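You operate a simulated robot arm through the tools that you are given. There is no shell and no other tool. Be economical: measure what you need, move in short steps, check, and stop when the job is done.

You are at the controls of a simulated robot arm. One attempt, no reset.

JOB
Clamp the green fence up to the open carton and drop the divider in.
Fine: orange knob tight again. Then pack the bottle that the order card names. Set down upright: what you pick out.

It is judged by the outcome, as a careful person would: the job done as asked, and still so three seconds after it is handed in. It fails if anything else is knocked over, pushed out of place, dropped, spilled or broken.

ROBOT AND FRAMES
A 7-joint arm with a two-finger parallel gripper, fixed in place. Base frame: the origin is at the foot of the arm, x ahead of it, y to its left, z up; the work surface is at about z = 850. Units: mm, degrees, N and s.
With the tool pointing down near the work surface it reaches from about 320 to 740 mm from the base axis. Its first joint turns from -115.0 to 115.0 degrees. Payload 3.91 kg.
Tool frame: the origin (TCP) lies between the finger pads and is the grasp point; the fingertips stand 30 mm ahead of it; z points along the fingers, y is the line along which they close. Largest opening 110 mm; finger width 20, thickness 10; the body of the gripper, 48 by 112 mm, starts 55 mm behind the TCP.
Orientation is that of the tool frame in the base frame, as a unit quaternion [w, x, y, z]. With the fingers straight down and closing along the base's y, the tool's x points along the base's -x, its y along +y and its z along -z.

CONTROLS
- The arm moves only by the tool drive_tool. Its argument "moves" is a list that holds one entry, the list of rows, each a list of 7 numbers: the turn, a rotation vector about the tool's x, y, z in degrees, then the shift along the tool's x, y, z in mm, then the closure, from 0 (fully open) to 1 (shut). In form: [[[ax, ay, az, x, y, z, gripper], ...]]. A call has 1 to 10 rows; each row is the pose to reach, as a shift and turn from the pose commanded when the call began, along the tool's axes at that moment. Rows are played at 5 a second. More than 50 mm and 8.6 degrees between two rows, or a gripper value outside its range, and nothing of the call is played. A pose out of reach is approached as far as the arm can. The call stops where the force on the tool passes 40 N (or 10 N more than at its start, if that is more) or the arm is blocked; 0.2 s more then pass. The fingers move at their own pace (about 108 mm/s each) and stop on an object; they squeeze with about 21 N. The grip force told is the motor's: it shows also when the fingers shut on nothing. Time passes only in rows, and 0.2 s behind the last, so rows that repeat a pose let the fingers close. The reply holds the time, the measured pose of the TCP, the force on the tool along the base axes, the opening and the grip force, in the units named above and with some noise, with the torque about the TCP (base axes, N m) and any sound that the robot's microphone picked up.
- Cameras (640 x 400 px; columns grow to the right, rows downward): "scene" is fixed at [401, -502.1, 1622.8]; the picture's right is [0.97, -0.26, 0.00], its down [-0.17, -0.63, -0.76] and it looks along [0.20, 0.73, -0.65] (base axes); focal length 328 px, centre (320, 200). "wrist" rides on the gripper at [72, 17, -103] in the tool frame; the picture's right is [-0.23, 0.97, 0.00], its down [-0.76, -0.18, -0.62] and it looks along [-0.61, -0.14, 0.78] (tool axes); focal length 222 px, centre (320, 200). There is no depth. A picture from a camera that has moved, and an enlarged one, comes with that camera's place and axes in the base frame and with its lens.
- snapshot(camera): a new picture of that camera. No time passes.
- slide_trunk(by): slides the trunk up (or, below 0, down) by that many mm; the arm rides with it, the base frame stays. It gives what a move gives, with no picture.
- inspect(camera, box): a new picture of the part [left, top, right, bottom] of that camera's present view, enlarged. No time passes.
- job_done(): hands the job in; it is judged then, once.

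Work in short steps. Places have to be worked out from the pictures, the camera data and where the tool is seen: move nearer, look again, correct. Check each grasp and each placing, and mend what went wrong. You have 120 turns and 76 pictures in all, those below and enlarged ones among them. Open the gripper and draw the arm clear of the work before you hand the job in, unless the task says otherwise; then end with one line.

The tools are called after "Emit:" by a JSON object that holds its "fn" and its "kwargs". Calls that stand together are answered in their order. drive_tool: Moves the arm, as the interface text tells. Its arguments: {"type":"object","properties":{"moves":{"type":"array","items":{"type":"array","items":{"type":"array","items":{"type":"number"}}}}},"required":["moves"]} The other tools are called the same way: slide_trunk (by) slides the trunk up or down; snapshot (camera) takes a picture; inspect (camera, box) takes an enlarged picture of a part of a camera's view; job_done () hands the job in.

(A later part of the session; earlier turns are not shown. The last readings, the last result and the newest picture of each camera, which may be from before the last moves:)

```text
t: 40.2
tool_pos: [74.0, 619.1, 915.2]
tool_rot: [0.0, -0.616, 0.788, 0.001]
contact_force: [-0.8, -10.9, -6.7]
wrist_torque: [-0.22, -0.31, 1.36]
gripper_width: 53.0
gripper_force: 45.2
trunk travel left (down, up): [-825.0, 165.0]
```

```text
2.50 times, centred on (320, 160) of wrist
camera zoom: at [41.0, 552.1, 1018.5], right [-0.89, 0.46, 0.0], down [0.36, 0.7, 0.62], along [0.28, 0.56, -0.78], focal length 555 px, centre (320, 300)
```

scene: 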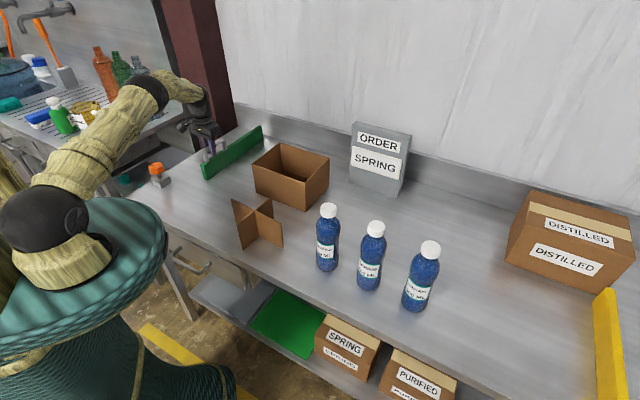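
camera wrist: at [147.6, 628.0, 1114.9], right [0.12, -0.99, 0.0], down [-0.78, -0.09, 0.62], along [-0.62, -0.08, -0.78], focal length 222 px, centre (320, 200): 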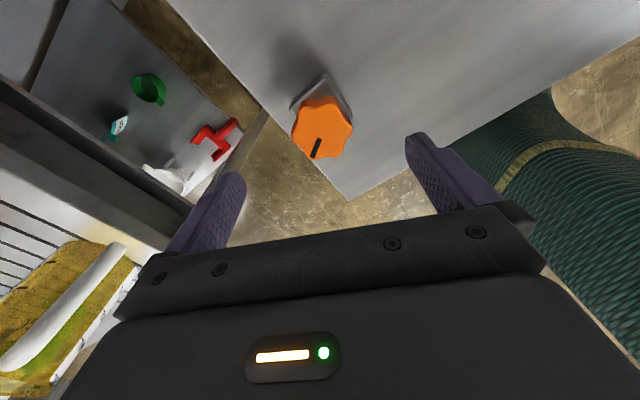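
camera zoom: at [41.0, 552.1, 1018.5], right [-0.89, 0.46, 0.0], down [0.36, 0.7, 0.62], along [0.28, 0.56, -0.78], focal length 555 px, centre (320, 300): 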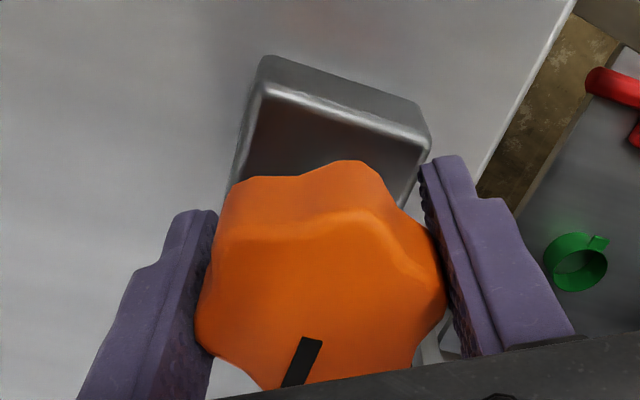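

z-torque 1.36 N·m — the tight stop is reached. A final small snug, then release and lift.

Emit:
{"fn": "drive_tool", "kwargs": {"moves": [[[0, 0, 4, 0, 0, 0, 1], [0, 0, 8, 0, 0, 0, 1], [0, 0, 8, 0, 0, 0, 1]]]}}

Emit:
{"fn": "drive_tool", "kwargs": {"moves": [[[0, 0, 0, 0, 0, 0, 0.5], [0, 0, 0, 0, 0, 0, 0], [0, 0, 0, 0, 0, 0, 0], [0, 0, 0, 0, 0, -40, 0], [0, 0, 0, 0, 0, -80, 0], [0, 0, 0, 0, 0, -130, 0], [0, 0, 0, 0, 0, -180, 0]]]}}

Emit:
{"fn": "snapshot", "kwargs": {"camera": "scene"}}

Emit:
{"fn": "inspect", "kwargs": {"camera": "scene", "box": [90, 110, 234, 200]}}

```text
t: 41.0
tool_pos: [74.8, 620.5, 914.9]
tool_rot: [0.001, -0.559, 0.829, 0.002]
contact_force: [3.1, 3.4, -2.8]
wrist_torque: [0.52, -0.54, 0.92]
gripper_width: 53.2
gripper_force: 44.6
trunk travel left (down, up): [-825.0, 165.0]
```

```text
t: 42.6
tool_pos: [75.2, 617.6, 1094.7]
tool_rot: [-0.001, -0.56, 0.829, 0.001]
contact_force: [0.3, -0.2, -0.2]
wrist_torque: [-0.02, -0.03, 0.0]
gripper_width: 109.5
gripper_force: 0.0
trunk travel left (down, up): [-825.0, 165.0]
```

```text
36 pictures are left
```

scene: 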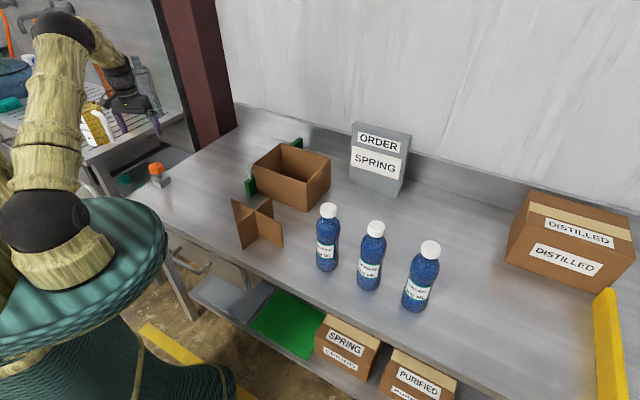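

```text
4.44 times, centred on (162, 155) of scene
camera zoom: at [401.0, -502.1, 1622.8], right [0.97, -0.26, 0.0], down [-0.17, -0.63, -0.76], along [0.2, 0.73, -0.65], focal length 1456 px, centre (1022, 400)
```

zoom: 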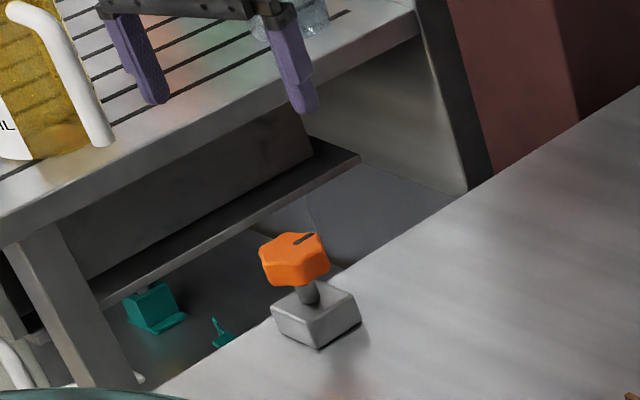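

Knob's mark is back at its original tight position; fence still against carton. Now move over to view the divider, rotating to align with it.

Emit:
{"fn": "drive_tool", "kwargs": {"moves": [[[0, 0, 3, 25, -39, -3, 0], [0, 0, 6, 50, -78, -6, 0], [0, 0, 9, 75, -117, -9, 0], [0, 0, 12, 100, -156, -12, 0], [0, 0, 15, 125, -195, -15, 0], [0, 0, 18, 150, -234, -18, 0], [0, 0, 20, 175, -273, -20, 0], [0, 0, 21, 200, -312, -22, 0], [0, 0, 22, 225, -350, -25, 0], [0, 0, 23, 250, -387, -25, 0]]]}}

Emit:
{"fn": "snapshot", "kwargs": {"camera": "wrist"}}

```text
t: 44.8
tool_pos: [339.8, 241.5, 1119.5]
tool_rot: [-0.001, -0.383, 0.924, 0.001]
contact_force: [0.5, -0.2, 0.0]
wrist_torque: [-0.01, 0.02, 0.0]
gripper_width: 110.0
gripper_force: 0.1
trunk travel left (down, up): [-825.0, 165.0]
```

```text
34 pictures are left
camera wrist: at [277.3, 200.9, 1222.0], right [-0.53, 0.85, 0.0], down [0.66, 0.41, 0.62], along [0.53, 0.33, -0.78], focal length 222 px, centre (320, 200)
```

wrist: 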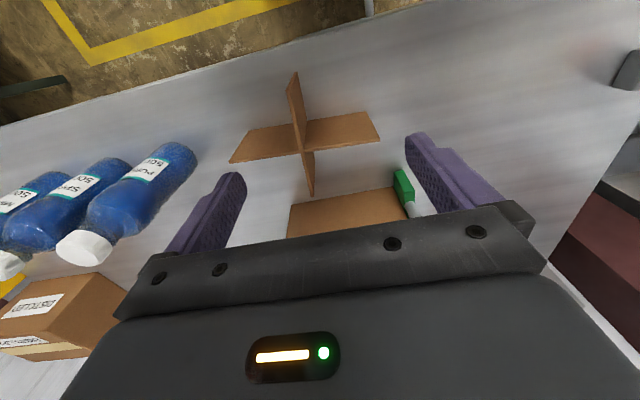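

Emit:
{"fn": "inspect", "kwargs": {"camera": "wrist", "box": [220, 60, 400, 240]}}

```text
2.22 times, centred on (310, 150) of wrist
camera zoom: at [277.3, 200.9, 1222.0], right [-0.53, 0.85, 0.0], down [0.66, 0.41, 0.62], along [0.53, 0.33, -0.78], focal length 494 px, centre (342, 311)
```

zoom: 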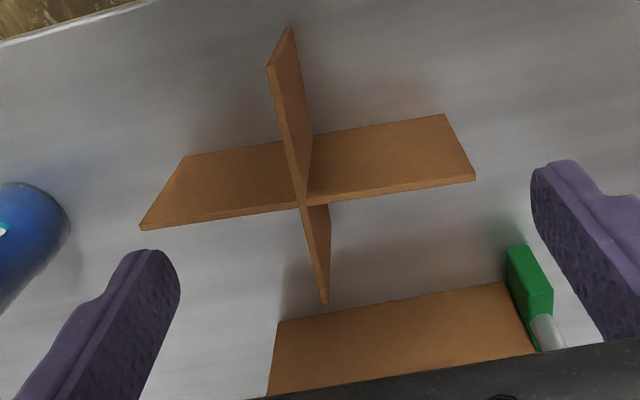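

Divider: centre ≈(404,253), top z≈950, yaw ≈41° (carton 45°). I'll grip the short plate ~27 mm on the near side of the cross; approach to z=1000 and check.

Emit:
{"fn": "drive_tool", "kwargs": {"moves": [[[0, 0, 1, -7, -9, 30, 0], [0, 0, 2, -14, -18, 60, 0], [0, 0, 3, -21, -27, 90, 0], [0, 0, 4, -28, -36, 118, 0]]]}}

Emit:
{"fn": "snapshot", "kwargs": {"camera": "wrist"}}

Emit:
{"fn": "inspect", "kwargs": {"camera": "scene", "box": [180, 130, 340, 270]}}

```text
t: 45.8
tool_pos: [386.5, 236.3, 1001.0]
tool_rot: [0.001, -0.35, 0.937, 0.0]
contact_force: [0.1, 0.0, 1.1]
wrist_torque: [0.03, 0.02, 0.02]
gripper_width: 110.0
gripper_force: 0.0
trunk travel left (down, up): [-825.0, 165.0]
```

```text
32 pictures are left
camera wrist: at [320.4, 201.2, 1103.9], right [-0.47, 0.88, 0.0], down [0.69, 0.37, 0.62], along [0.55, 0.29, -0.78], focal length 222 px, centre (320, 200)
```

wrist: 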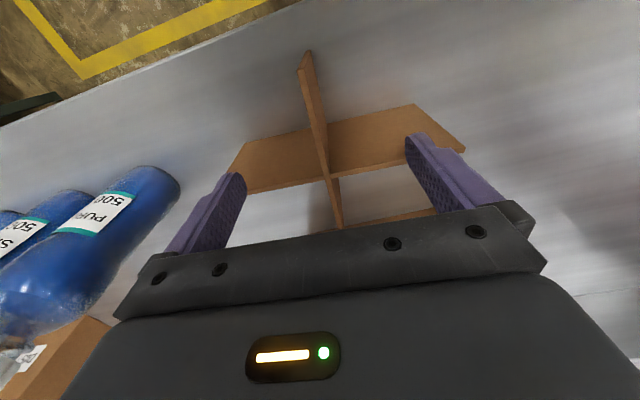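

```text
2.86 times, centred on (260, 200) of scene
camera zoom: at [401.0, -502.1, 1622.8], right [0.97, -0.26, 0.0], down [-0.17, -0.63, -0.76], along [0.2, 0.73, -0.65], focal length 936 px, centre (491, 200)
```

zoom: 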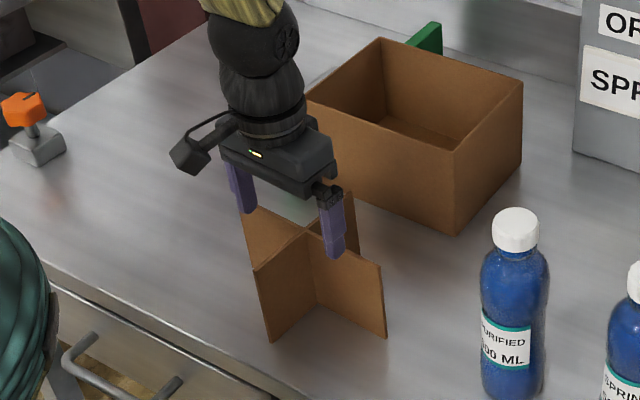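

Cross at (406,254); tool is 26 mm back along the short plate, perpendicular to it. Descend to z≈940 and close.

Emit:
{"fn": "drive_tool", "kwargs": {"moves": [[[0, 0, 0, 0, 0, 30, 0], [0, 0, 0, 0, 0, 61, 0], [0, 0, 0, 0, 0, 61, 0.4], [0, 0, 0, 0, 0, 61, 0.7], [0, 0, 0, 0, 0, 61, 1], [0, 0, 0, 0, 0, 61, 1]]]}}

Emit:
{"fn": "snapshot", "kwargs": {"camera": "wrist"}}

```text
t: 47.2
tool_pos: [385.4, 234.3, 942.6]
tool_rot: [0.001, -0.35, 0.937, 0.0]
contact_force: [0.3, 1.0, 0.1]
wrist_torque: [0.0, 0.03, -0.01]
gripper_width: 4.5
gripper_force: 20.8
trunk travel left (down, up): [-825.0, 165.0]
```

```text
30 pictures are left
camera wrist: at [320.6, 199.9, 1045.3], right [-0.47, 0.88, 0.0], down [0.69, 0.37, 0.62], along [0.55, 0.29, -0.78], focal length 222 px, centre (320, 200)
```

wrist: 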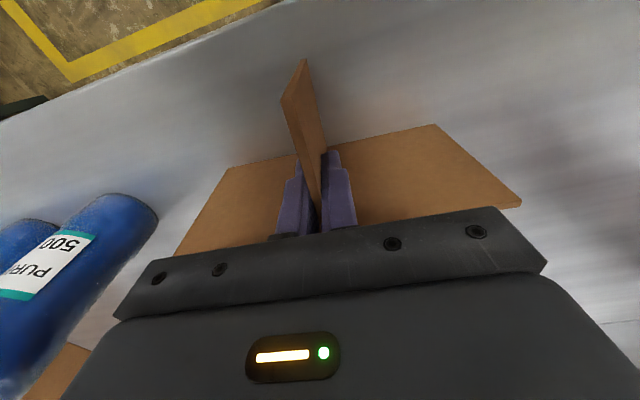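

Plate held (4.5 mm). Lift 160 mm, then carry over the carton (centre ≈(562,443)) with a +4° yaw correction, hovering above the rim.

Emit:
{"fn": "drive_tool", "kwargs": {"moves": [[[0, 0, 0, 0, 0, -20, 1], [0, 0, 0, 0, 0, -60, 1], [0, 0, 0, 0, 0, -105, 1], [0, 0, 0, 0, 0, -150, 1], [0, 0, -1, -40, 7, -155, 1], [0, 0, -2, -81, 13, -155, 1], [0, 0, -3, -121, 20, -155, 1], [0, 0, -4, -162, 27, -155, 1], [0, 0, -4, -202, 33, -155, 1], [0, 0, -4, -242, 40, -155, 1]]]}}

Emit:
{"fn": "inspect", "kwargs": {"camera": "scene", "box": [200, 70, 380, 220]}}

Emit:
{"fn": "snapshot", "kwargs": {"camera": "wrist"}}

```text
t: 49.4
tool_pos: [541.8, 427.3, 1092.5]
tool_rot: [-0.001, -0.382, 0.924, 0.0]
contact_force: [-0.2, -1.3, -1.2]
wrist_torque: [-0.04, 0.0, -0.01]
gripper_width: 4.7
gripper_force: 21.8
trunk travel left (down, up): [-825.0, 165.0]
```

```text
2.67 times, centred on (290, 145) of scene
camera zoom: at [401.0, -502.1, 1622.8], right [0.97, -0.26, 0.0], down [-0.17, -0.63, -0.76], along [0.2, 0.73, -0.65], focal length 874 px, centre (400, 347)
```

zoom: 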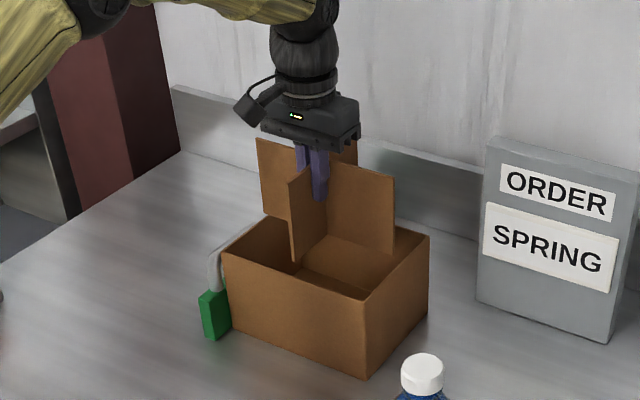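

```text
28 pictures are left
camera wrist: at [479.2, 386.5, 1195.8], right [-0.53, 0.85, 0.0], down [0.67, 0.41, 0.62], along [0.53, 0.33, -0.78], focal length 222 px, centre (320, 200)
```

wrist: 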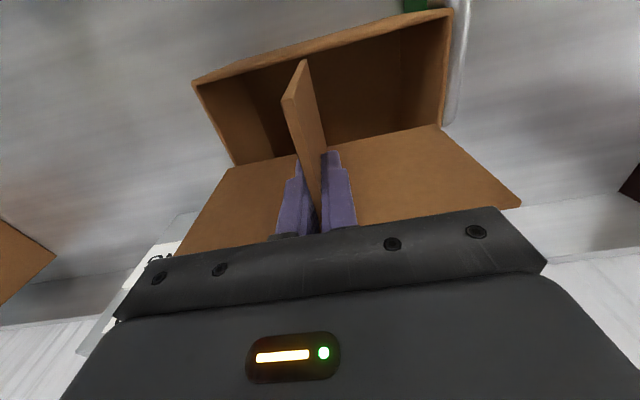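

Divider bottom is ~20 mm over the rim. Zoom on both views to measure alignment.

Emit:
{"fn": "inspect", "kwargs": {"camera": "wrist", "box": [170, 0, 490, 200]}}

Emit:
{"fn": "inspect", "kwargs": {"camera": "scene", "box": [255, 115, 325, 180]}}

```text
2.00 times, centred on (330, 100) of wrist
camera zoom: at [479.2, 386.5, 1195.8], right [-0.53, 0.85, 0.0], down [0.67, 0.41, 0.62], along [0.53, 0.33, -0.78], focal length 444 px, centre (300, 400)
```

zoom: 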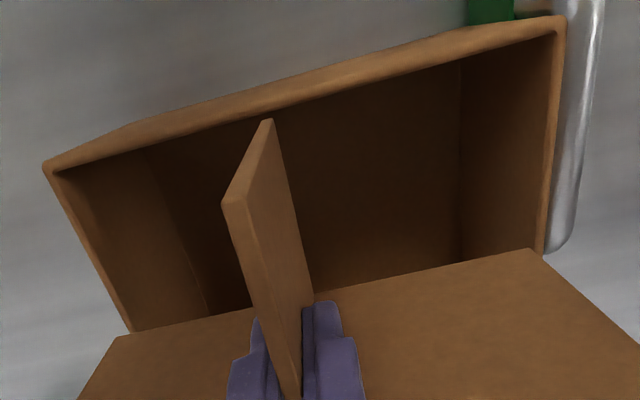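

```text
6.15 times, centred on (290, 148) of scene
camera zoom: at [401.0, -502.1, 1622.8], right [0.97, -0.26, 0.0], down [-0.17, -0.63, -0.76], along [0.2, 0.73, -0.65], focal length 2016 px, centre (505, 523)
```

zoom: 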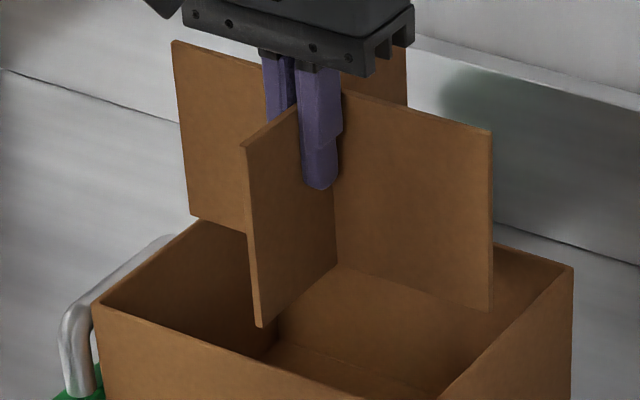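

Measured in carton axes: carton centre n≈75.6, e≈708.5; divider centre n≈81, e≈707–709; yaw matches. Shift 5.5 mm along +tool y, lower 14 mm to just above the rim, and recheck.

Emit:
{"fn": "drive_tool", "kwargs": {"moves": [[[0, 0, 0, 0, 3, 0, 1], [0, 0, 0, 0, 5.5, 0, 1], [0, 0, 0, 0, 5.5, 7, 1], [0, 0, 0, 0, 5.5, 14, 1], [0, 0, 0, 0, 5.5, 14, 1]]]}}

Emit:
{"fn": "inspect", "kwargs": {"camera": "wrist", "box": [170, 0, 490, 200]}}

Emit:
{"fn": "inspect", "kwargs": {"camera": "scene", "box": [250, 125, 340, 195]}}

```text
t: 50.6
tool_pos: [537.2, 431.0, 1080.2]
tool_rot: [0.0, -0.383, 0.924, 0.0]
contact_force: [0.2, -0.7, -0.3]
wrist_torque: [-0.04, 0.0, 0.01]
gripper_width: 4.3
gripper_force: 21.2
trunk travel left (down, up): [-825.0, 165.0]
```

```text
2.00 times, centred on (330, 100) of wrist
camera zoom: at [474.8, 390.4, 1183.9], right [-0.53, 0.85, 0.0], down [0.66, 0.41, 0.62], along [0.53, 0.33, -0.78], focal length 444 px, centre (300, 400)
```

zoom: 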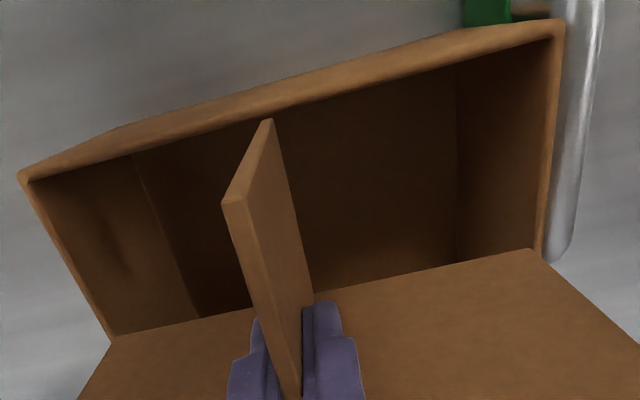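

```text
5.71 times, centred on (295, 160) of scene
camera zoom: at [401.0, -502.1, 1622.8], right [0.97, -0.26, 0.0], down [-0.17, -0.63, -0.76], along [0.2, 0.73, -0.65], focal length 1872 px, centre (463, 429)
```

zoom: 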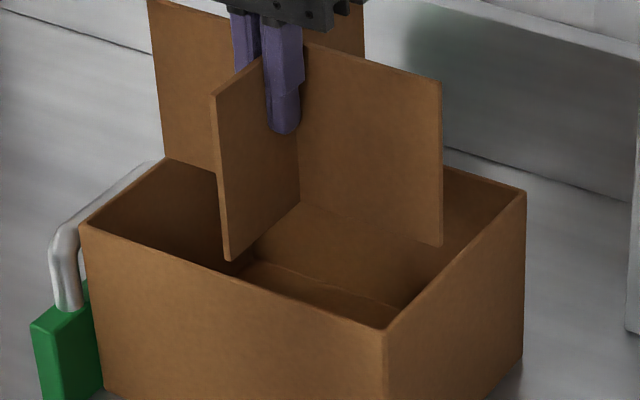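

Nearly centred (n off by ~1.5). Correct and lower slowly past the rim, watching force.

Emit:
{"fn": "drive_tool", "kwargs": {"moves": [[[0, 0, 0, 0, 1.5, 0, 1], [0, 0, 0, 0, 1.5, 5, 1], [0, 0, 0, 0, 1.5, 9, 1], [0, 0, 0, 0, 1.5, 13, 1], [0, 0, 0, 0, 1.5, 17, 1], [0, 0, 0, 0, 1.5, 21, 1]]]}}

Emit:
{"fn": "inspect", "kwargs": {"camera": "scene", "box": [250, 125, 340, 195]}}

Emit:
{"fn": "inspect", "kwargs": {"camera": "wrist", "box": [170, 0, 490, 200]}}

```text
t: 52.0
tool_pos: [535.5, 430.1, 1058.0]
tool_rot: [-0.003, -0.382, 0.924, -0.001]
contact_force: [0.7, 0.5, -0.9]
wrist_torque: [-0.01, 0.05, -0.01]
gripper_width: 4.6
gripper_force: 20.8
trunk travel left (down, up): [-825.0, 165.0]
```

```text
5.71 times, centred on (295, 160) of scene
camera zoom: at [401.0, -502.1, 1622.8], right [0.97, -0.26, 0.0], down [-0.17, -0.63, -0.76], along [0.2, 0.73, -0.65], focal length 1872 px, centre (463, 429)
```

zoom: 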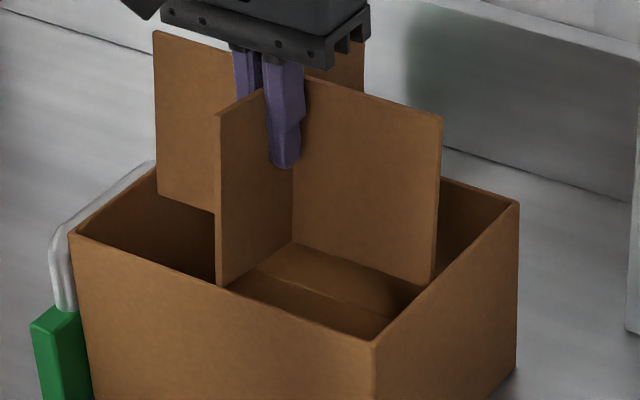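

```text
2.00 times, centred on (330, 100) of wrist
camera zoom: at [474.4, 391.1, 1160.9], right [-0.53, 0.85, 0.0], down [0.67, 0.41, 0.62], along [0.53, 0.33, -0.79], focal length 444 px, centre (300, 400)
```

zoom: 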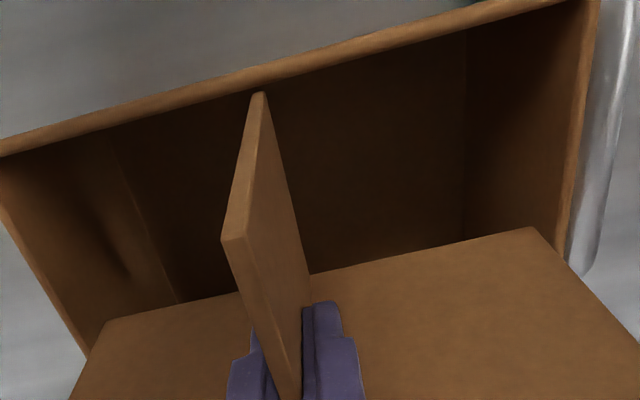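

The near end landed on the near rim and nudged the carton ~7 mm back; force stayed low. Lift the divider out and re-measure.

Emit:
{"fn": "drive_tool", "kwargs": {"moves": [[[0, 0, 0, 0, 0, -10, 1], [0, 0, 0, 0, 0, -25, 1], [0, 0, 0, 0, 0, -35, 1], [0, 0, 0, 0, 0, -35, 1]]]}}

Emit:
{"fn": "inspect", "kwargs": {"camera": "scene", "box": [250, 125, 340, 195]}}

Emit:
{"fn": "inspect", "kwargs": {"camera": "wrist", "box": [150, 0, 470, 200]}}

```text
t: 53.0
tool_pos: [536.2, 429.9, 1096.5]
tool_rot: [0.0, -0.383, 0.924, 0.0]
contact_force: [0.9, 0.8, -1.1]
wrist_torque: [-0.03, -0.02, 0.03]
gripper_width: 4.6
gripper_force: 20.3
trunk travel left (down, up): [-825.0, 165.0]
```

```text
5.71 times, centred on (295, 160) of scene
camera zoom: at [401.0, -502.1, 1622.8], right [0.97, -0.26, 0.0], down [-0.17, -0.63, -0.76], along [0.2, 0.73, -0.65], focal length 1872 px, centre (463, 429)
```

zoom: 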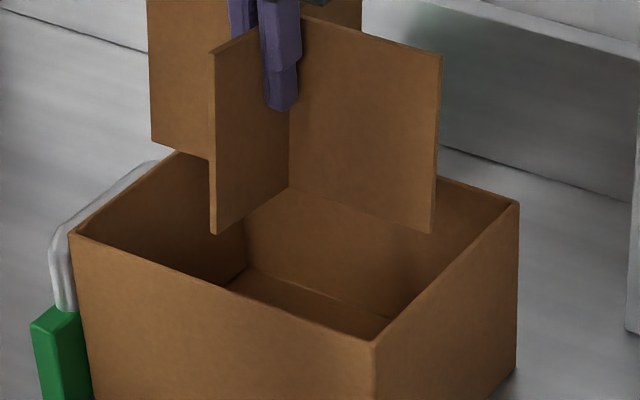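

```text
2.00 times, centred on (310, 100) of wrist
camera zoom: at [474.0, 389.9, 1199.5], right [-0.53, 0.85, 0.0], down [0.66, 0.41, 0.62], along [0.53, 0.33, -0.78], focal length 444 px, centre (340, 400)
```

zoom: 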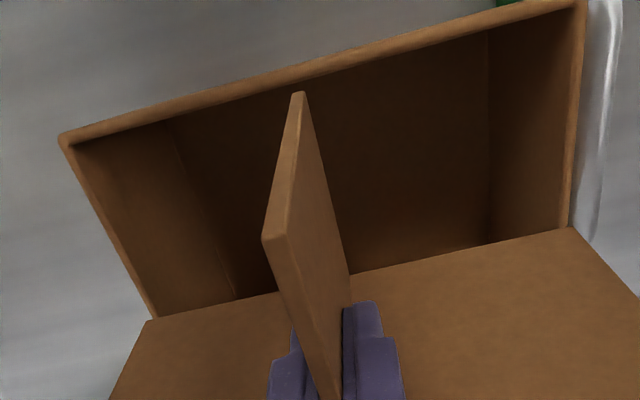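

Divider is tilted ~8° in the grip (near end up); carton near rim now at e≈617, yaw ≈ −1.3°. Level the divider by tilting the tool −8.2° about y, yaw to match, shift 11.6 mm back to the carton's new centre, lower to just above the rim, and look.

Emit:
{"fn": "drive_tool", "kwargs": {"moves": [[[0, -2.7, 0.4, 4, 0, 0, 1], [0, -5.4, 0.8, 8, 0, 0, 1], [0, -8.2, 1.3, 11.6, 0, 0, 1], [0, -8.2, 1.3, 11.6, 0, 7, 1], [0, -8.2, 1.3, 11.6, 0, 14, 1], [0, -8.2, 1.3, 11.6, 0, 14, 1]]]}}

Emit:
{"fn": "inspect", "kwargs": {"camera": "wrist", "box": [150, 0, 470, 200]}}

Emit:
{"fn": "inspect", "kwargs": {"camera": "scene", "box": [250, 125, 340, 195]}}

```text
t: 54.4
tool_pos: [527.2, 423.2, 1081.3]
tool_rot: [0.065, -0.372, 0.926, 0.027]
contact_force: [0.3, -0.4, -1.2]
wrist_torque: [0.04, 0.01, 0.03]
gripper_width: 4.9
gripper_force: 20.7
trunk travel left (down, up): [-825.0, 165.0]
```

```text
2.00 times, centred on (310, 100) of wrist
camera zoom: at [454.1, 374.6, 1173.7], right [-0.51, 0.86, 0.03], down [0.6, 0.33, 0.73], along [0.61, 0.39, -0.69], focal length 444 px, centre (340, 400)
```

zoom: 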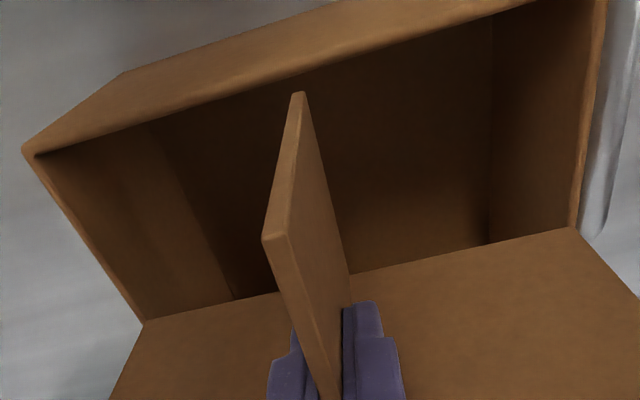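

```text
5.71 times, centred on (295, 160) of scene
camera zoom: at [401.0, -502.1, 1622.8], right [0.97, -0.26, 0.0], down [-0.17, -0.63, -0.76], along [0.2, 0.73, -0.65], focal length 1872 px, centre (463, 429)
```

zoom: 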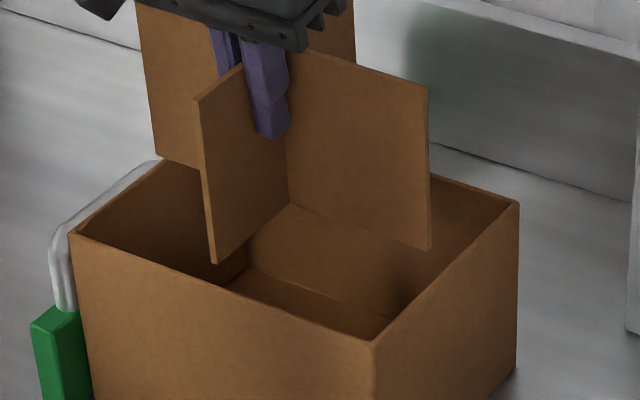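

Now near end sits ~4 mm inside the inner near rim; balance: shift 1.5 mm back, 1.2 mm along n, −0.8° yaw, then lower 12 mm vertically (tool tilted 8.2°).

Emit:
{"fn": "drive_tool", "kwargs": {"moves": [[[0, 0, -0.8, 1.5, -1.2, 0, 1], [0, 0, -0.8, 1.5, -1.2, 0, 1], [0, 0, -0.8, 2.1, -1.2, 4, 1], [0, 0, -0.8, 2.6, -1.2, 8, 1], [0, 0, -0.8, 3.2, -1.2, 12, 1], [0, 0, -0.8, 3.2, -1.2, 12, 1]]]}}

Emit:
{"fn": "inspect", "kwargs": {"camera": "scene", "box": [250, 125, 340, 195]}}

```text
t: 55.8
tool_pos: [528.0, 420.1, 1068.5]
tool_rot: [0.067, -0.378, 0.923, 0.026]
contact_force: [-0.2, -0.5, -0.6]
wrist_torque: [-0.03, 0.01, 0.01]
gripper_width: 4.8
gripper_force: 20.9
trunk travel left (down, up): [-825.0, 165.0]
```

```text
5.71 times, centred on (295, 160) of scene
camera zoom: at [401.0, -502.1, 1622.8], right [0.97, -0.26, 0.0], down [-0.17, -0.63, -0.76], along [0.2, 0.73, -0.65], focal length 1872 px, centre (463, 429)
```

zoom: 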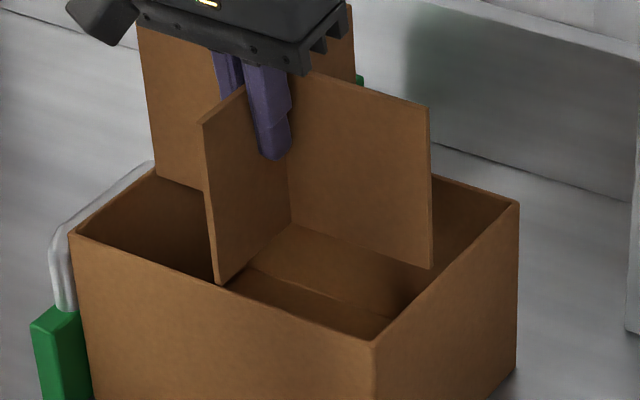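

Carton hasn't moved, divider still level; bottom is about at rim level (rim likely z≈974). Shift 1.2 mm forward and lower 10 mm more.

Emit:
{"fn": "drive_tool", "kwargs": {"moves": [[[0, 0, 0, -1.2, 0, 0, 1], [0, 0, 0, -1.2, 0, 0, 1], [0, 0, 0, -0.8, 0, 3, 1], [0, 0, 0, -0.3, 0, 6, 1], [0, 0, 0, 0.2, 0, 10, 1], [0, 0, 0, 0.2, 0, 10, 1]]]}}

Emit:
{"fn": "inspect", "kwargs": {"camera": "wrist", "box": [150, 0, 470, 200]}}

Emit:
{"fn": "inspect", "kwargs": {"camera": "scene", "box": [250, 125, 340, 195]}}

```text
t: 57.2
tool_pos: [527.2, 421.6, 1059.1]
tool_rot: [0.066, -0.377, 0.923, 0.027]
contact_force: [0.3, 0.3, -0.3]
wrist_torque: [-0.01, 0.02, 0.0]
gripper_width: 4.5
gripper_force: 20.9
trunk travel left (down, up): [-825.0, 165.0]
```

```text
2.00 times, centred on (310, 100) of wrist
camera zoom: at [455.5, 372.0, 1151.1], right [-0.52, 0.85, 0.03], down [0.6, 0.34, 0.73], along [0.61, 0.4, -0.69], focal length 444 px, centre (340, 400)
```

zoom: 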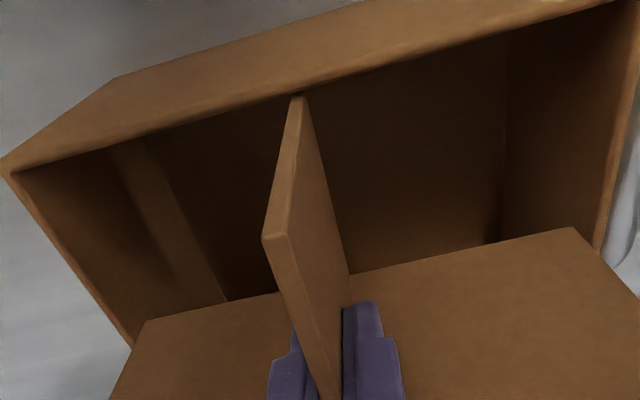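

```text
5.71 times, centred on (295, 160) of scene
camera zoom: at [401.0, -502.1, 1622.8], right [0.97, -0.26, 0.0], down [-0.17, -0.63, -0.76], along [0.2, 0.73, -0.65], focal length 1872 px, centre (463, 429)
```

zoom: 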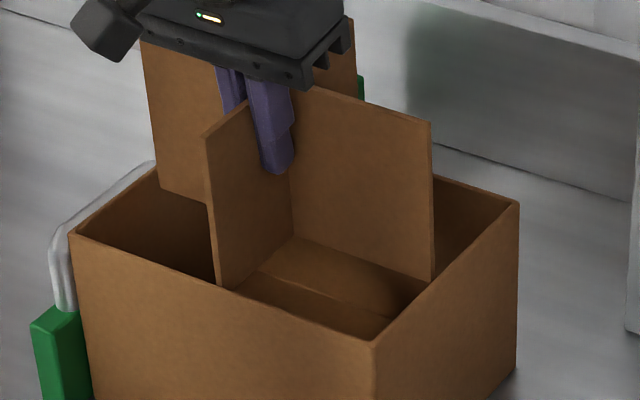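

Bottom has passed the rim with the carton unmoved. Lower another 30 mm slowly.

Emit:
{"fn": "drive_tool", "kwargs": {"moves": [[[0, 0, 0, 0.7, 0, 5, 1], [0, 0, 0, 1.4, 0, 10, 1], [0, 0, 0, 2.2, 0, 15, 1], [0, 0, 0, 2.9, 0, 20, 1], [0, 0, 0, 3.6, 0, 25, 1], [0, 0, 0, 4.3, 0, 30, 1]]]}}

Emit:
{"fn": "inspect", "kwargs": {"camera": "scene", "box": [250, 125, 340, 195]}}

```text
t: 58.6
tool_pos: [527.9, 421.6, 1028.7]
tool_rot: [0.067, -0.377, 0.923, 0.026]
contact_force: [-0.7, 0.8, -0.5]
wrist_torque: [0.0, 0.0, -0.01]
gripper_width: 4.8
gripper_force: 20.9
trunk travel left (down, up): [-825.0, 165.0]
```

```text
5.71 times, centred on (295, 160) of scene
camera zoom: at [401.0, -502.1, 1622.8], right [0.97, -0.26, 0.0], down [-0.17, -0.63, -0.76], along [0.2, 0.73, -0.65], focal length 1872 px, centre (463, 429)
```

zoom: 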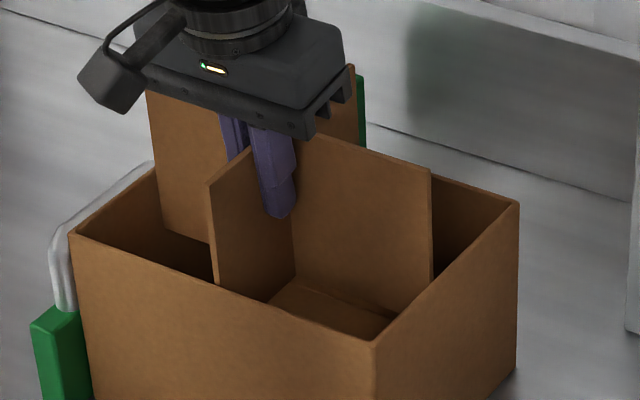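

Sliding in cleanly. Lower the remaining ~76 mm.

Emit:
{"fn": "drive_tool", "kwargs": {"moves": [[[0, 0, 0, 1.4, 0, 10, 1], [0, 0, 0, 2.9, 0, 20, 1], [0, 0, 0, 4.3, 0, 30, 1], [0, 0, 0, 5.8, 0, 40, 1], [0, 0, 0, 7.2, 0, 50, 1], [0, 0, 0, 8.6, 0, 60, 1], [0, 0, 0, 9.7, 0, 68, 1], [0, 0, 0, 10.8, 0, 75, 1], [0, 0, 0, 10.8, 0, 75, 1]]]}}

Emit:
{"fn": "inspect", "kwargs": {"camera": "scene", "box": [230, 115, 350, 215]}}

```text
t: 60.6
tool_pos: [529.4, 422.1, 953.2]
tool_rot: [0.067, -0.377, 0.923, 0.027]
contact_force: [0.2, 0.8, -0.2]
wrist_torque: [0.0, 0.02, -0.01]
gripper_width: 4.8
gripper_force: 21.0
trunk travel left (down, up): [-825.0, 165.0]
```

```text
4.00 times, centred on (290, 165) of scene
camera zoom: at [401.0, -502.1, 1622.8], right [0.97, -0.26, 0.0], down [-0.17, -0.63, -0.76], along [0.2, 0.73, -0.65], focal length 1310 px, centre (440, 340)
```

zoom: 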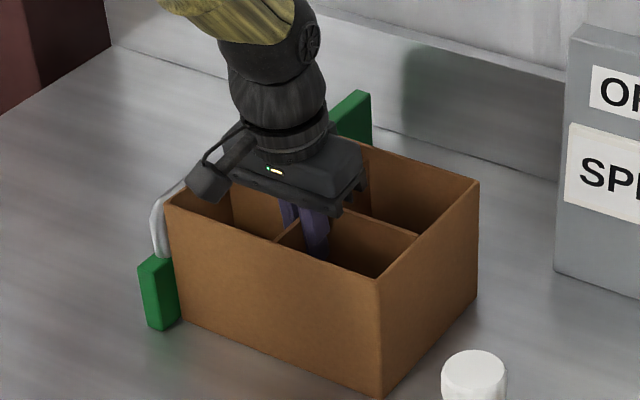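

Nearly seated. Lower the last few mm, then ease the carton back ~8 mm along the fence (+e) to undo the earlier nudge, using the seated divider.

Emit:
{"fn": "drive_tool", "kwargs": {"moves": [[[0, 0, 0, 0.3, 0, 2, 1], [0, 0, 0, 0.6, 0, 4, 1], [0, 0, 0, -1.4, 0, 4.3, 1], [0, 0, 0, -3.4, 0, 4.6, 1], [0, 0, 0, -5.4, 0, 4.9, 1], [0, 0, 0, -7.4, 0, 5.2, 1], [0, 0, 0, -9.4, 0, 5.4, 1], [0, 0, 0, -10.4, 0, 5.6, 1]]]}}

Emit:
{"fn": "inspect", "kwargs": {"camera": "scene", "box": [230, 115, 350, 215]}}

```text
t: 62.4
tool_pos: [537.4, 429.1, 947.5]
tool_rot: [0.066, -0.378, 0.923, 0.027]
contact_force: [0.4, -1.4, -0.7]
wrist_torque: [-0.03, 0.04, 0.0]
gripper_width: 4.4
gripper_force: 21.2
trunk travel left (down, up): [-825.0, 165.0]
```

```text
4.00 times, centred on (290, 165) of scene
camera zoom: at [401.0, -502.1, 1622.8], right [0.97, -0.26, 0.0], down [-0.17, -0.63, -0.76], along [0.2, 0.73, -0.65], focal length 1310 px, centre (440, 340)
```

zoom: 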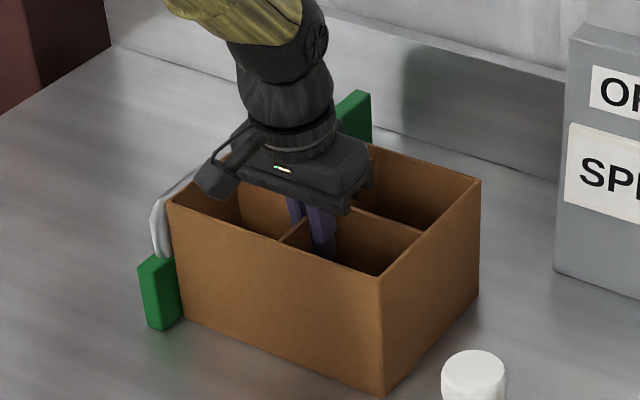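

Carton has moved only ~2–3 mm so far (clearance taken up). Push 6 mm further.

Emit:
{"fn": "drive_tool", "kwargs": {"moves": [[[0, 0, 0, -1.5, 0, 0.2, 1], [0, 0, 0, -3, 0, 0.4, 1], [0, 0, 0, -4.5, 0, 0.6, 1], [0, 0, 0, -6, 0, 0.8, 1]]]}}

Emit:
{"fn": "inspect", "kwargs": {"camera": "scene", "box": [230, 115, 350, 215]}}

```text
t: 63.4
tool_pos: [541.1, 433.5, 948.9]
tool_rot: [0.065, -0.377, 0.923, 0.027]
contact_force: [-0.9, -0.7, -0.9]
wrist_torque: [-0.07, 0.05, -0.03]
gripper_width: 4.5
gripper_force: 21.0
trunk travel left (down, up): [-825.0, 165.0]
```

```text
4.00 times, centred on (290, 165) of scene
camera zoom: at [401.0, -502.1, 1622.8], right [0.97, -0.26, 0.0], down [-0.17, -0.63, -0.76], along [0.2, 0.73, -0.65], focal length 1310 px, centre (440, 340)
```

zoom: 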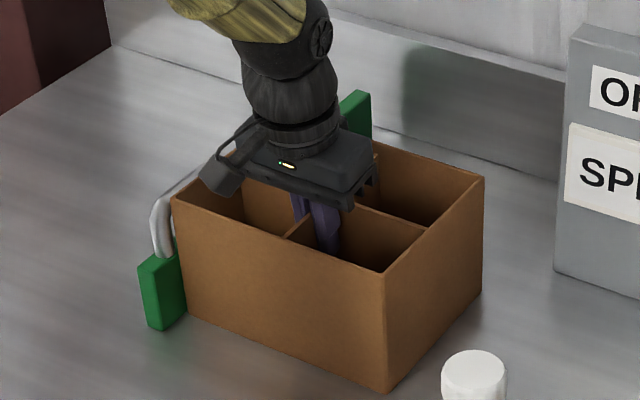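

Carton is back where it was. Release the divider, lift clear vertically, then undo the tilt.

Emit:
{"fn": "drive_tool", "kwargs": {"moves": [[[0, 0, 0, 0, 0, 0, 0.85], [0, 0, 0, 0, 0, 0, 0.65], [0, 0, 0, 0, 0, 0, 0.65], [0, 0, 0, -2.9, 0, -20, 0.65], [0, 0, 0, -7.2, 0, -50, 0.65], [0, 0, 0, -12.2, 0, -85, 0.65], [0, 0, 0, -17.2, 0, -120, 0.65], [0, 4, 0, -23, 0, -160, 0.5], [0, 8.2, 0, -28, 0, -195, 0.3]]]}}

Emit:
{"fn": "inspect", "kwargs": {"camera": "scene", "box": [200, 100, 440, 310]}}

```text
t: 65.4
tool_pos: [544.1, 433.7, 1149.1]
tool_rot: [-0.001, -0.379, 0.926, 0.0]
contact_force: [-0.6, -0.5, 1.1]
wrist_torque: [0.03, -0.01, -0.02]
gripper_width: 77.0
gripper_force: 0.1
trunk travel left (down, up): [-825.0, 165.0]
```

```text
1.90 times, centred on (320, 205) of scene
camera zoom: at [401.0, -502.1, 1622.8], right [0.97, -0.26, 0.0], down [-0.17, -0.63, -0.76], along [0.2, 0.73, -0.65], focal length 624 px, centre (320, 190)
```

zoom: 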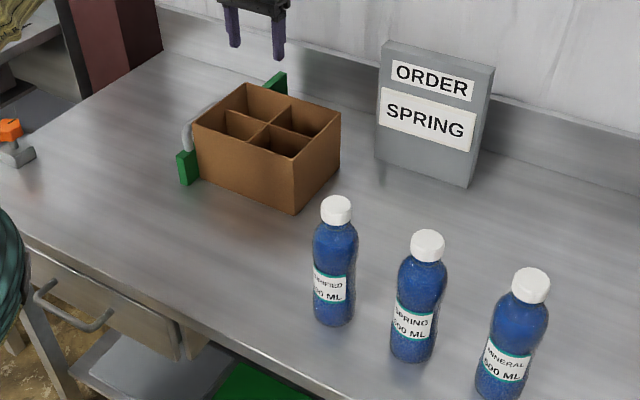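

Divider is seated, carton and fence fine. Take a wrist view to measure the compartments.

Emit:
{"fn": "inspect", "kwargs": {"camera": "wrist", "box": [160, 0, 480, 240]}}

```text
1.67 times, centred on (320, 120) of wrist
camera zoom: at [479.6, 394.7, 1251.0], right [-0.52, 0.85, 0.0], down [0.67, 0.41, 0.62], along [0.53, 0.32, -0.78], focal length 370 px, centre (320, 333)
```

zoom: 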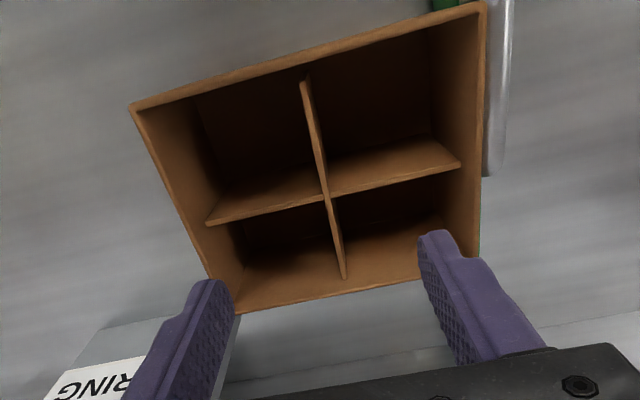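

Near-front compartment: e≈631–712, n≈80–180, so target bottle centre ≈(566,384). Now move above the SPRING bottle (≈(684,6)).

Emit:
{"fn": "drive_tool", "kwargs": {"moves": [[[0, 0, 3.8, 20, -40, 0, 0.2], [0, 0, 7.6, 40, -80, 0, 0.2], [0, 0, 11.4, 61, -120, 0, 0.2], [0, 0, 15.2, 81, -160, 0, 0.2], [0, 0, 19, 101, -200, 0, 0.2], [0, 0, 22.8, 121, -240, 0, 0.2], [0, 0, 26.6, 141, -280, 0, 0.2], [0, 0, 30.4, 162, -320, 3, 0.2], [0, 0, 34.2, 182, -360, 6, 0.2], [0, 0, 38, 200, -398, 9, 0.2]]]}}

Emit:
{"fn": "inspect", "kwargs": {"camera": "wrist", "box": [160, 0, 480, 240]}}

```text
t: 67.6
tool_pos: [680.9, 9.1, 1138.6]
tool_rot: [0.0, -0.056, 0.998, 0.0]
contact_force: [0.0, -0.9, -0.4]
wrist_torque: [0.04, -0.01, 0.0]
gripper_width: 87.9
gripper_force: 0.1
trunk travel left (down, up): [-825.0, 165.0]
```

```text
1.67 times, centred on (320, 120) of wrist
camera zoom: at [606.5, 16.8, 1242.0], right [0.12, 0.99, 0.0], down [0.78, -0.09, 0.62], along [0.62, -0.07, -0.78], focal length 370 px, centre (320, 333)
```

zoom: 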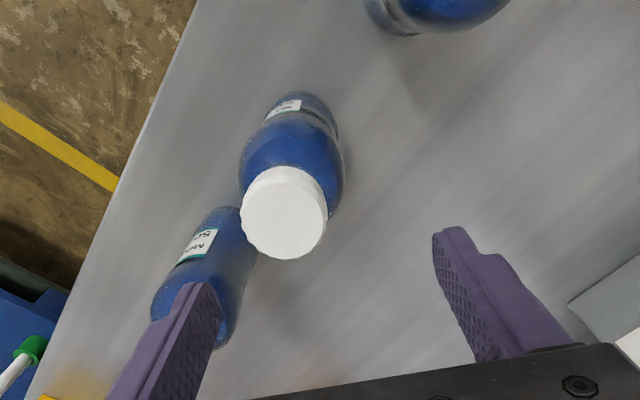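

Cap triangulates to ≈(669,−7.5) with top z≈1070. Move over it, lower partially, and verify.

Emit:
{"fn": "drive_tool", "kwargs": {"moves": [[[0, 0, 0, 7, -8, 0, 0.2], [0, 0, 0, 14, -15, 10, 0.2], [0, 0, 0, 14, -15, 25, 0.2], [0, 0, 0, 14, -15, 33, 0.2]]]}}

Emit:
{"fn": "inspect", "kwargs": {"camera": "wrist", "box": [160, 0, 480, 240]}}

```text
t: 68.6
tool_pos: [664.6, -7.1, 1105.8]
tool_rot: [0.0, -0.057, 0.998, 0.0]
contact_force: [0.2, 0.4, 0.4]
wrist_torque: [0.0, 0.04, -0.02]
gripper_width: 87.9
gripper_force: 0.0
trunk travel left (down, up): [-825.0, 165.0]
```

```text
1.67 times, centred on (320, 120) of wrist
camera zoom: at [591.9, 1.6, 1208.3], right [0.12, 0.99, 0.0], down [0.78, -0.09, 0.62], along [0.62, -0.07, -0.78], focal length 370 px, centre (320, 333)
```

zoom: 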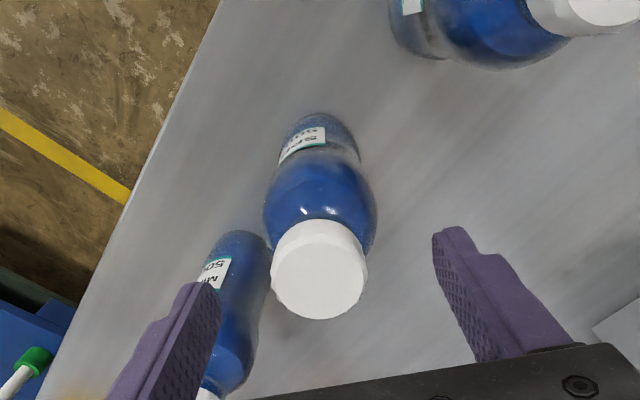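

Cap top centre precisely (669.7,−7.7,1067.6). Correct 4.5 mm, descend to z≈1072, close on the cap.

Emit:
{"fn": "drive_tool", "kwargs": {"moves": [[[0, 0, 0, -4.5, -0.5, 0, 0.2], [0, 0, 0, -4.5, -0.5, 17, 0.2], [0, 0, 0, -4.5, -0.5, 34, 0.2], [0, 0, 0, -4.5, -0.5, 34, 0.4], [0, 0, 0, -4.5, -0.5, 34, 0.6], [0, 0, 0, -4.5, -0.5, 34, 0.8], [0, 0, 0, -4.5, -0.5, 34, 1], [0, 0, 0, -4.5, -0.5, 34, 1]]]}}

```text
t: 70.4
tool_pos: [668.6, -7.5, 1070.1]
tool_rot: [0.0, -0.057, 0.998, 0.0]
contact_force: [-0.6, 0.1, 0.5]
wrist_torque: [-0.03, 0.02, -0.01]
gripper_width: 40.2
gripper_force: 20.9
trunk travel left (down, up): [-825.0, 165.0]
```

Cap held (40.2 mm). Lift 145 mm straight up.

Emit:
{"fn": "drive_tool", "kwargs": {"moves": [[[0, 0, 0, 0, 0, -10, 1], [0, 0, 0, 0, 0, -30, 1], [0, 0, 0, 0, 0, -60, 1], [0, 0, 0, 0, 0, -90, 1], [0, 0, 0, 0, 0, -120, 1], [0, 0, 0, 0, 0, -148, 1]]]}}

Emit:
{"fn": "snapshot", "kwargs": {"camera": "scene"}}

```text
t: 71.8
tool_pos: [667.9, -5.9, 1216.7]
tool_rot: [-0.001, -0.057, 0.998, -0.001]
contact_force: [-0.1, 0.8, -5.6]
wrist_torque: [0.02, -0.02, 0.01]
gripper_width: 40.3
gripper_force: 21.3
trunk travel left (down, up): [-825.0, 165.0]
```

```text
6 pictures are left
```

scene: 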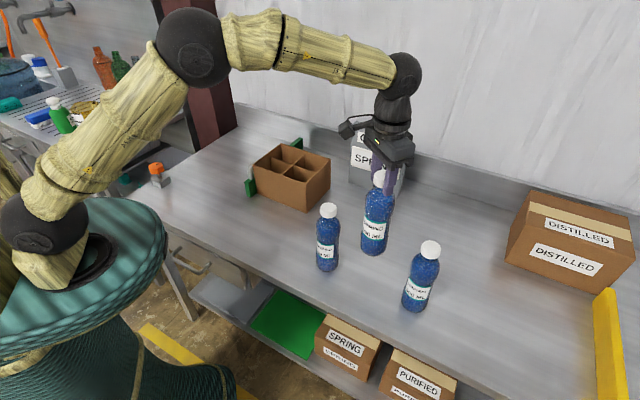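

Bottle hangs upright. Carry it round the outside of the PURIFIED bottle (584,84).

Emit:
{"fn": "drive_tool", "kwargs": {"moves": [[[0, 0, 0, -11, 29, 0, 1], [0, 0, 0, -22, 58, 0, 1], [0, 0, 0, -32, 87, 0, 1], [0, 0, 0, -25, 117, 0, 1], [0, 0, 0, -18, 147, 0, 1], [0, 0, 0, -12, 177, 0, 1], [0, 0, 0, -5, 207, 0, 1]]]}}

Emit:
{"fn": "drive_tool", "kwargs": {"moves": [[[0, 0, 0, 10, 30, 0, 1], [0, 0, 0, 20, 62, 0, 1], [0, 0, 0, 30, 94, 0, 1], [0, 0, 0, 40, 126, 0, 1], [0, 0, 0, 50, 156, 0, 1], [0, 0, 0, 58, 178, 0, 1], [0, 0, 0, 62.8, 190, 0, 1], [0, 0, 0, 62.8, 190, 0, 1]]]}}

Emit:
{"fn": "inspect", "kwargs": {"camera": "wrist", "box": [120, 0, 520, 240]}}

Emit:
{"fn": "inspect", "kwargs": {"camera": "scene", "box": [235, 95, 355, 215]}}

```text
t: 73.4
tool_pos: [649.8, 198.3, 1218.0]
tool_rot: [0.0, -0.056, 0.998, -0.001]
contact_force: [0.4, -0.3, -5.3]
wrist_torque: [0.02, -0.02, 0.02]
gripper_width: 40.2
gripper_force: 20.9
trunk travel left (down, up): [-825.0, 165.0]
```

```text
t: 75.2
tool_pos: [567.4, 381.0, 1217.5]
tool_rot: [-0.001, -0.056, 0.998, -0.001]
contact_force: [-0.3, 0.5, -5.2]
wrist_torque: [0.01, 0.05, 0.02]
gripper_width: 40.2
gripper_force: 21.2
trunk travel left (down, up): [-825.0, 165.0]
```

```text
1.60 times, centred on (320, 120) of wrist
camera zoom: at [494.2, 388.7, 1320.4], right [0.12, 0.99, 0.0], down [0.78, -0.09, 0.62], along [0.62, -0.07, -0.78], focal length 355 px, centre (320, 328)
```

zoom: 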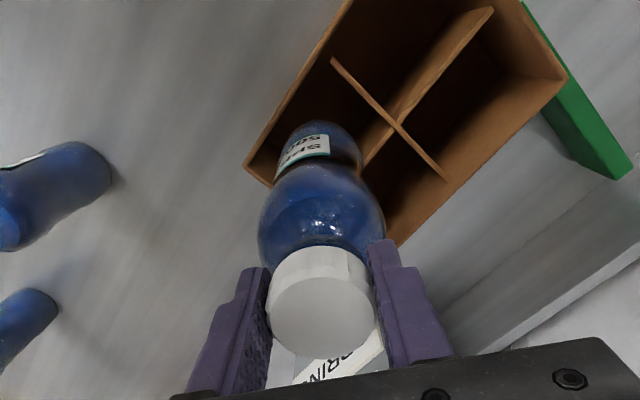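

```text
3.33 times, centred on (295, 155) of scene
camera zoom: at [401.0, -502.1, 1622.8], right [0.97, -0.26, 0.0], down [-0.17, -0.63, -0.76], along [0.2, 0.73, -0.65], focal length 1092 px, centre (403, 350)
```

zoom: 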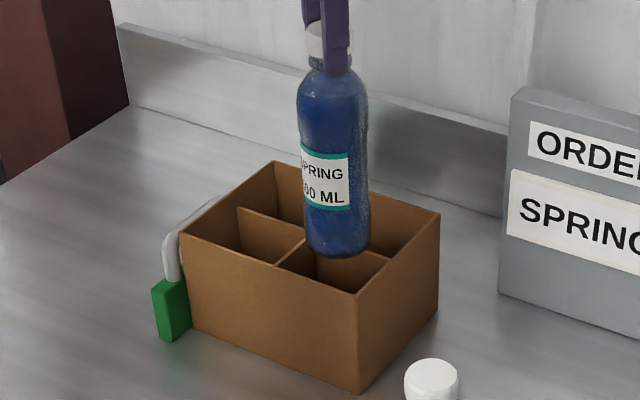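

Bottle is centred over the near-front compartment (e≈671–674, n≈130). Lower slowly, watching force.

Emit:
{"fn": "drive_tool", "kwargs": {"moves": [[[0, 0, 0, 0, 0, 10, 1], [0, 0, 0, 0, 0, 20, 1], [0, 0, 0, 0, 0, 28, 1], [0, 0, 0, 0, 0, 36, 1], [0, 0, 0, 0, 0, 44, 1], [0, 0, 0, 0, 0, 52, 1], [0, 0, 0, 0, 0, 60, 1]]]}}

Emit:
{"fn": "inspect", "kwargs": {"camera": "scene", "box": [235, 95, 355, 215]}}

```text
t: 76.8
tool_pos: [567.6, 380.8, 1158.1]
tool_rot: [0.001, -0.057, 0.998, 0.0]
contact_force: [-0.1, -0.5, -5.3]
wrist_torque: [0.01, 0.0, 0.0]
gripper_width: 40.1
gripper_force: 21.2
trunk travel left (down, up): [-825.0, 165.0]
```

```text
3.33 times, centred on (295, 155) of scene
camera zoom: at [401.0, -502.1, 1622.8], right [0.97, -0.26, 0.0], down [-0.17, -0.63, -0.76], along [0.2, 0.73, -0.65], focal length 1092 px, centre (403, 350)
```

zoom: 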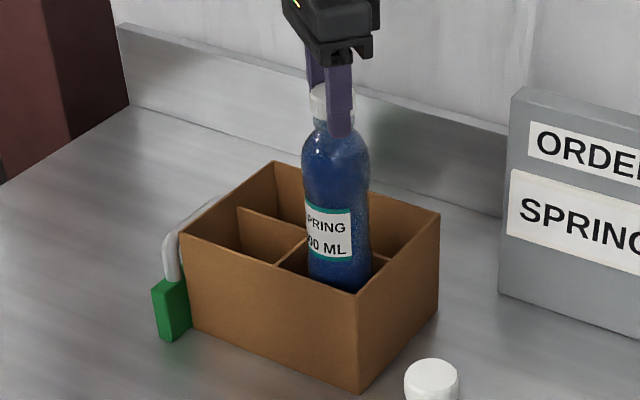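

Bottle has entered freely; carton unmoved. Lower the remaining ~80 mm, gently at the end.

Emit:
{"fn": "drive_tool", "kwargs": {"moves": [[[0, 0, 0, 0, 0, 12, 1], [0, 0, 0, 0, 0, 24, 1], [0, 0, 0, 0, 0, 36, 1], [0, 0, 0, 0, 0, 48, 1], [0, 0, 0, 0, 0, 60, 1], [0, 0, 0, 0, 0, 70, 1], [0, 0, 0, 0, 0, 77, 1]]]}}

Emit:
{"fn": "drive_tool", "kwargs": {"moves": [[[0, 0, 0, 0, 0, 2, 1], [0, 0, 0, 0, 0, 4, 1], [0, 0, 0, 0, 0, 6, 1]]]}}

```text
t: 78.4
tool_pos: [568.2, 382.3, 1080.2]
tool_rot: [0.0, -0.056, 0.998, 0.0]
contact_force: [-0.8, -0.7, -5.6]
wrist_torque: [0.0, 0.0, -0.03]
gripper_width: 39.8
gripper_force: 21.0
trunk travel left (down, up): [-825.0, 165.0]
```

```text
t: 79.2
tool_pos: [567.5, 381.4, 1075.5]
tool_rot: [0.001, -0.058, 0.998, 0.0]
contact_force: [-0.1, 1.3, 1.4]
wrist_torque: [-0.01, 0.05, -0.05]
gripper_width: 39.7
gripper_force: 20.9
trunk travel left (down, up): [-825.0, 165.0]
```

Force went from −5.6 to +1.4 N: the bottle stands on the floor of the carton. Open and lift away.

Emit:
{"fn": "drive_tool", "kwargs": {"moves": [[[0, 0, 0, 0, 0, 0, 0.5], [0, 0, 0, 0, 0, 0, 0.3], [0, 0, 0, 0, 0, 0, 0.3], [0, 0, 0, 0, 0, -30, 0.3], [0, 0, 0, 0, 0, -70, 0.3], [0, 0, 0, 0, 0, -115, 0.3], [0, 0, 0, 40, 0, -150, 0.2], [0, 0, 0, 85, 0, -160, 0], [0, 0, 0, 130, 0, -160, 0]]]}}

Emit:
{"fn": "snapshot", "kwargs": {"camera": "scene"}}

```text
refused: row 7 steps farther than a row can; nothing moved
```

```text
2 pictures are left
```

scene: 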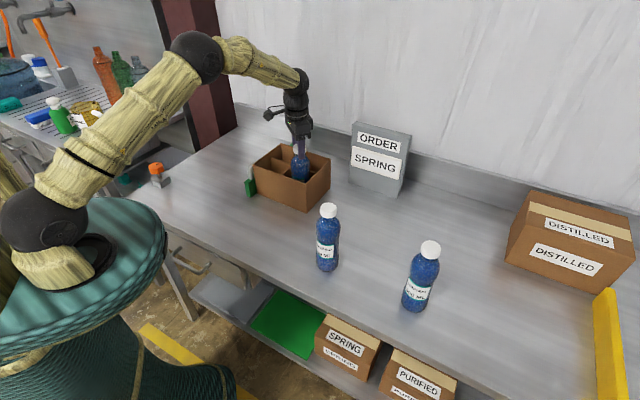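

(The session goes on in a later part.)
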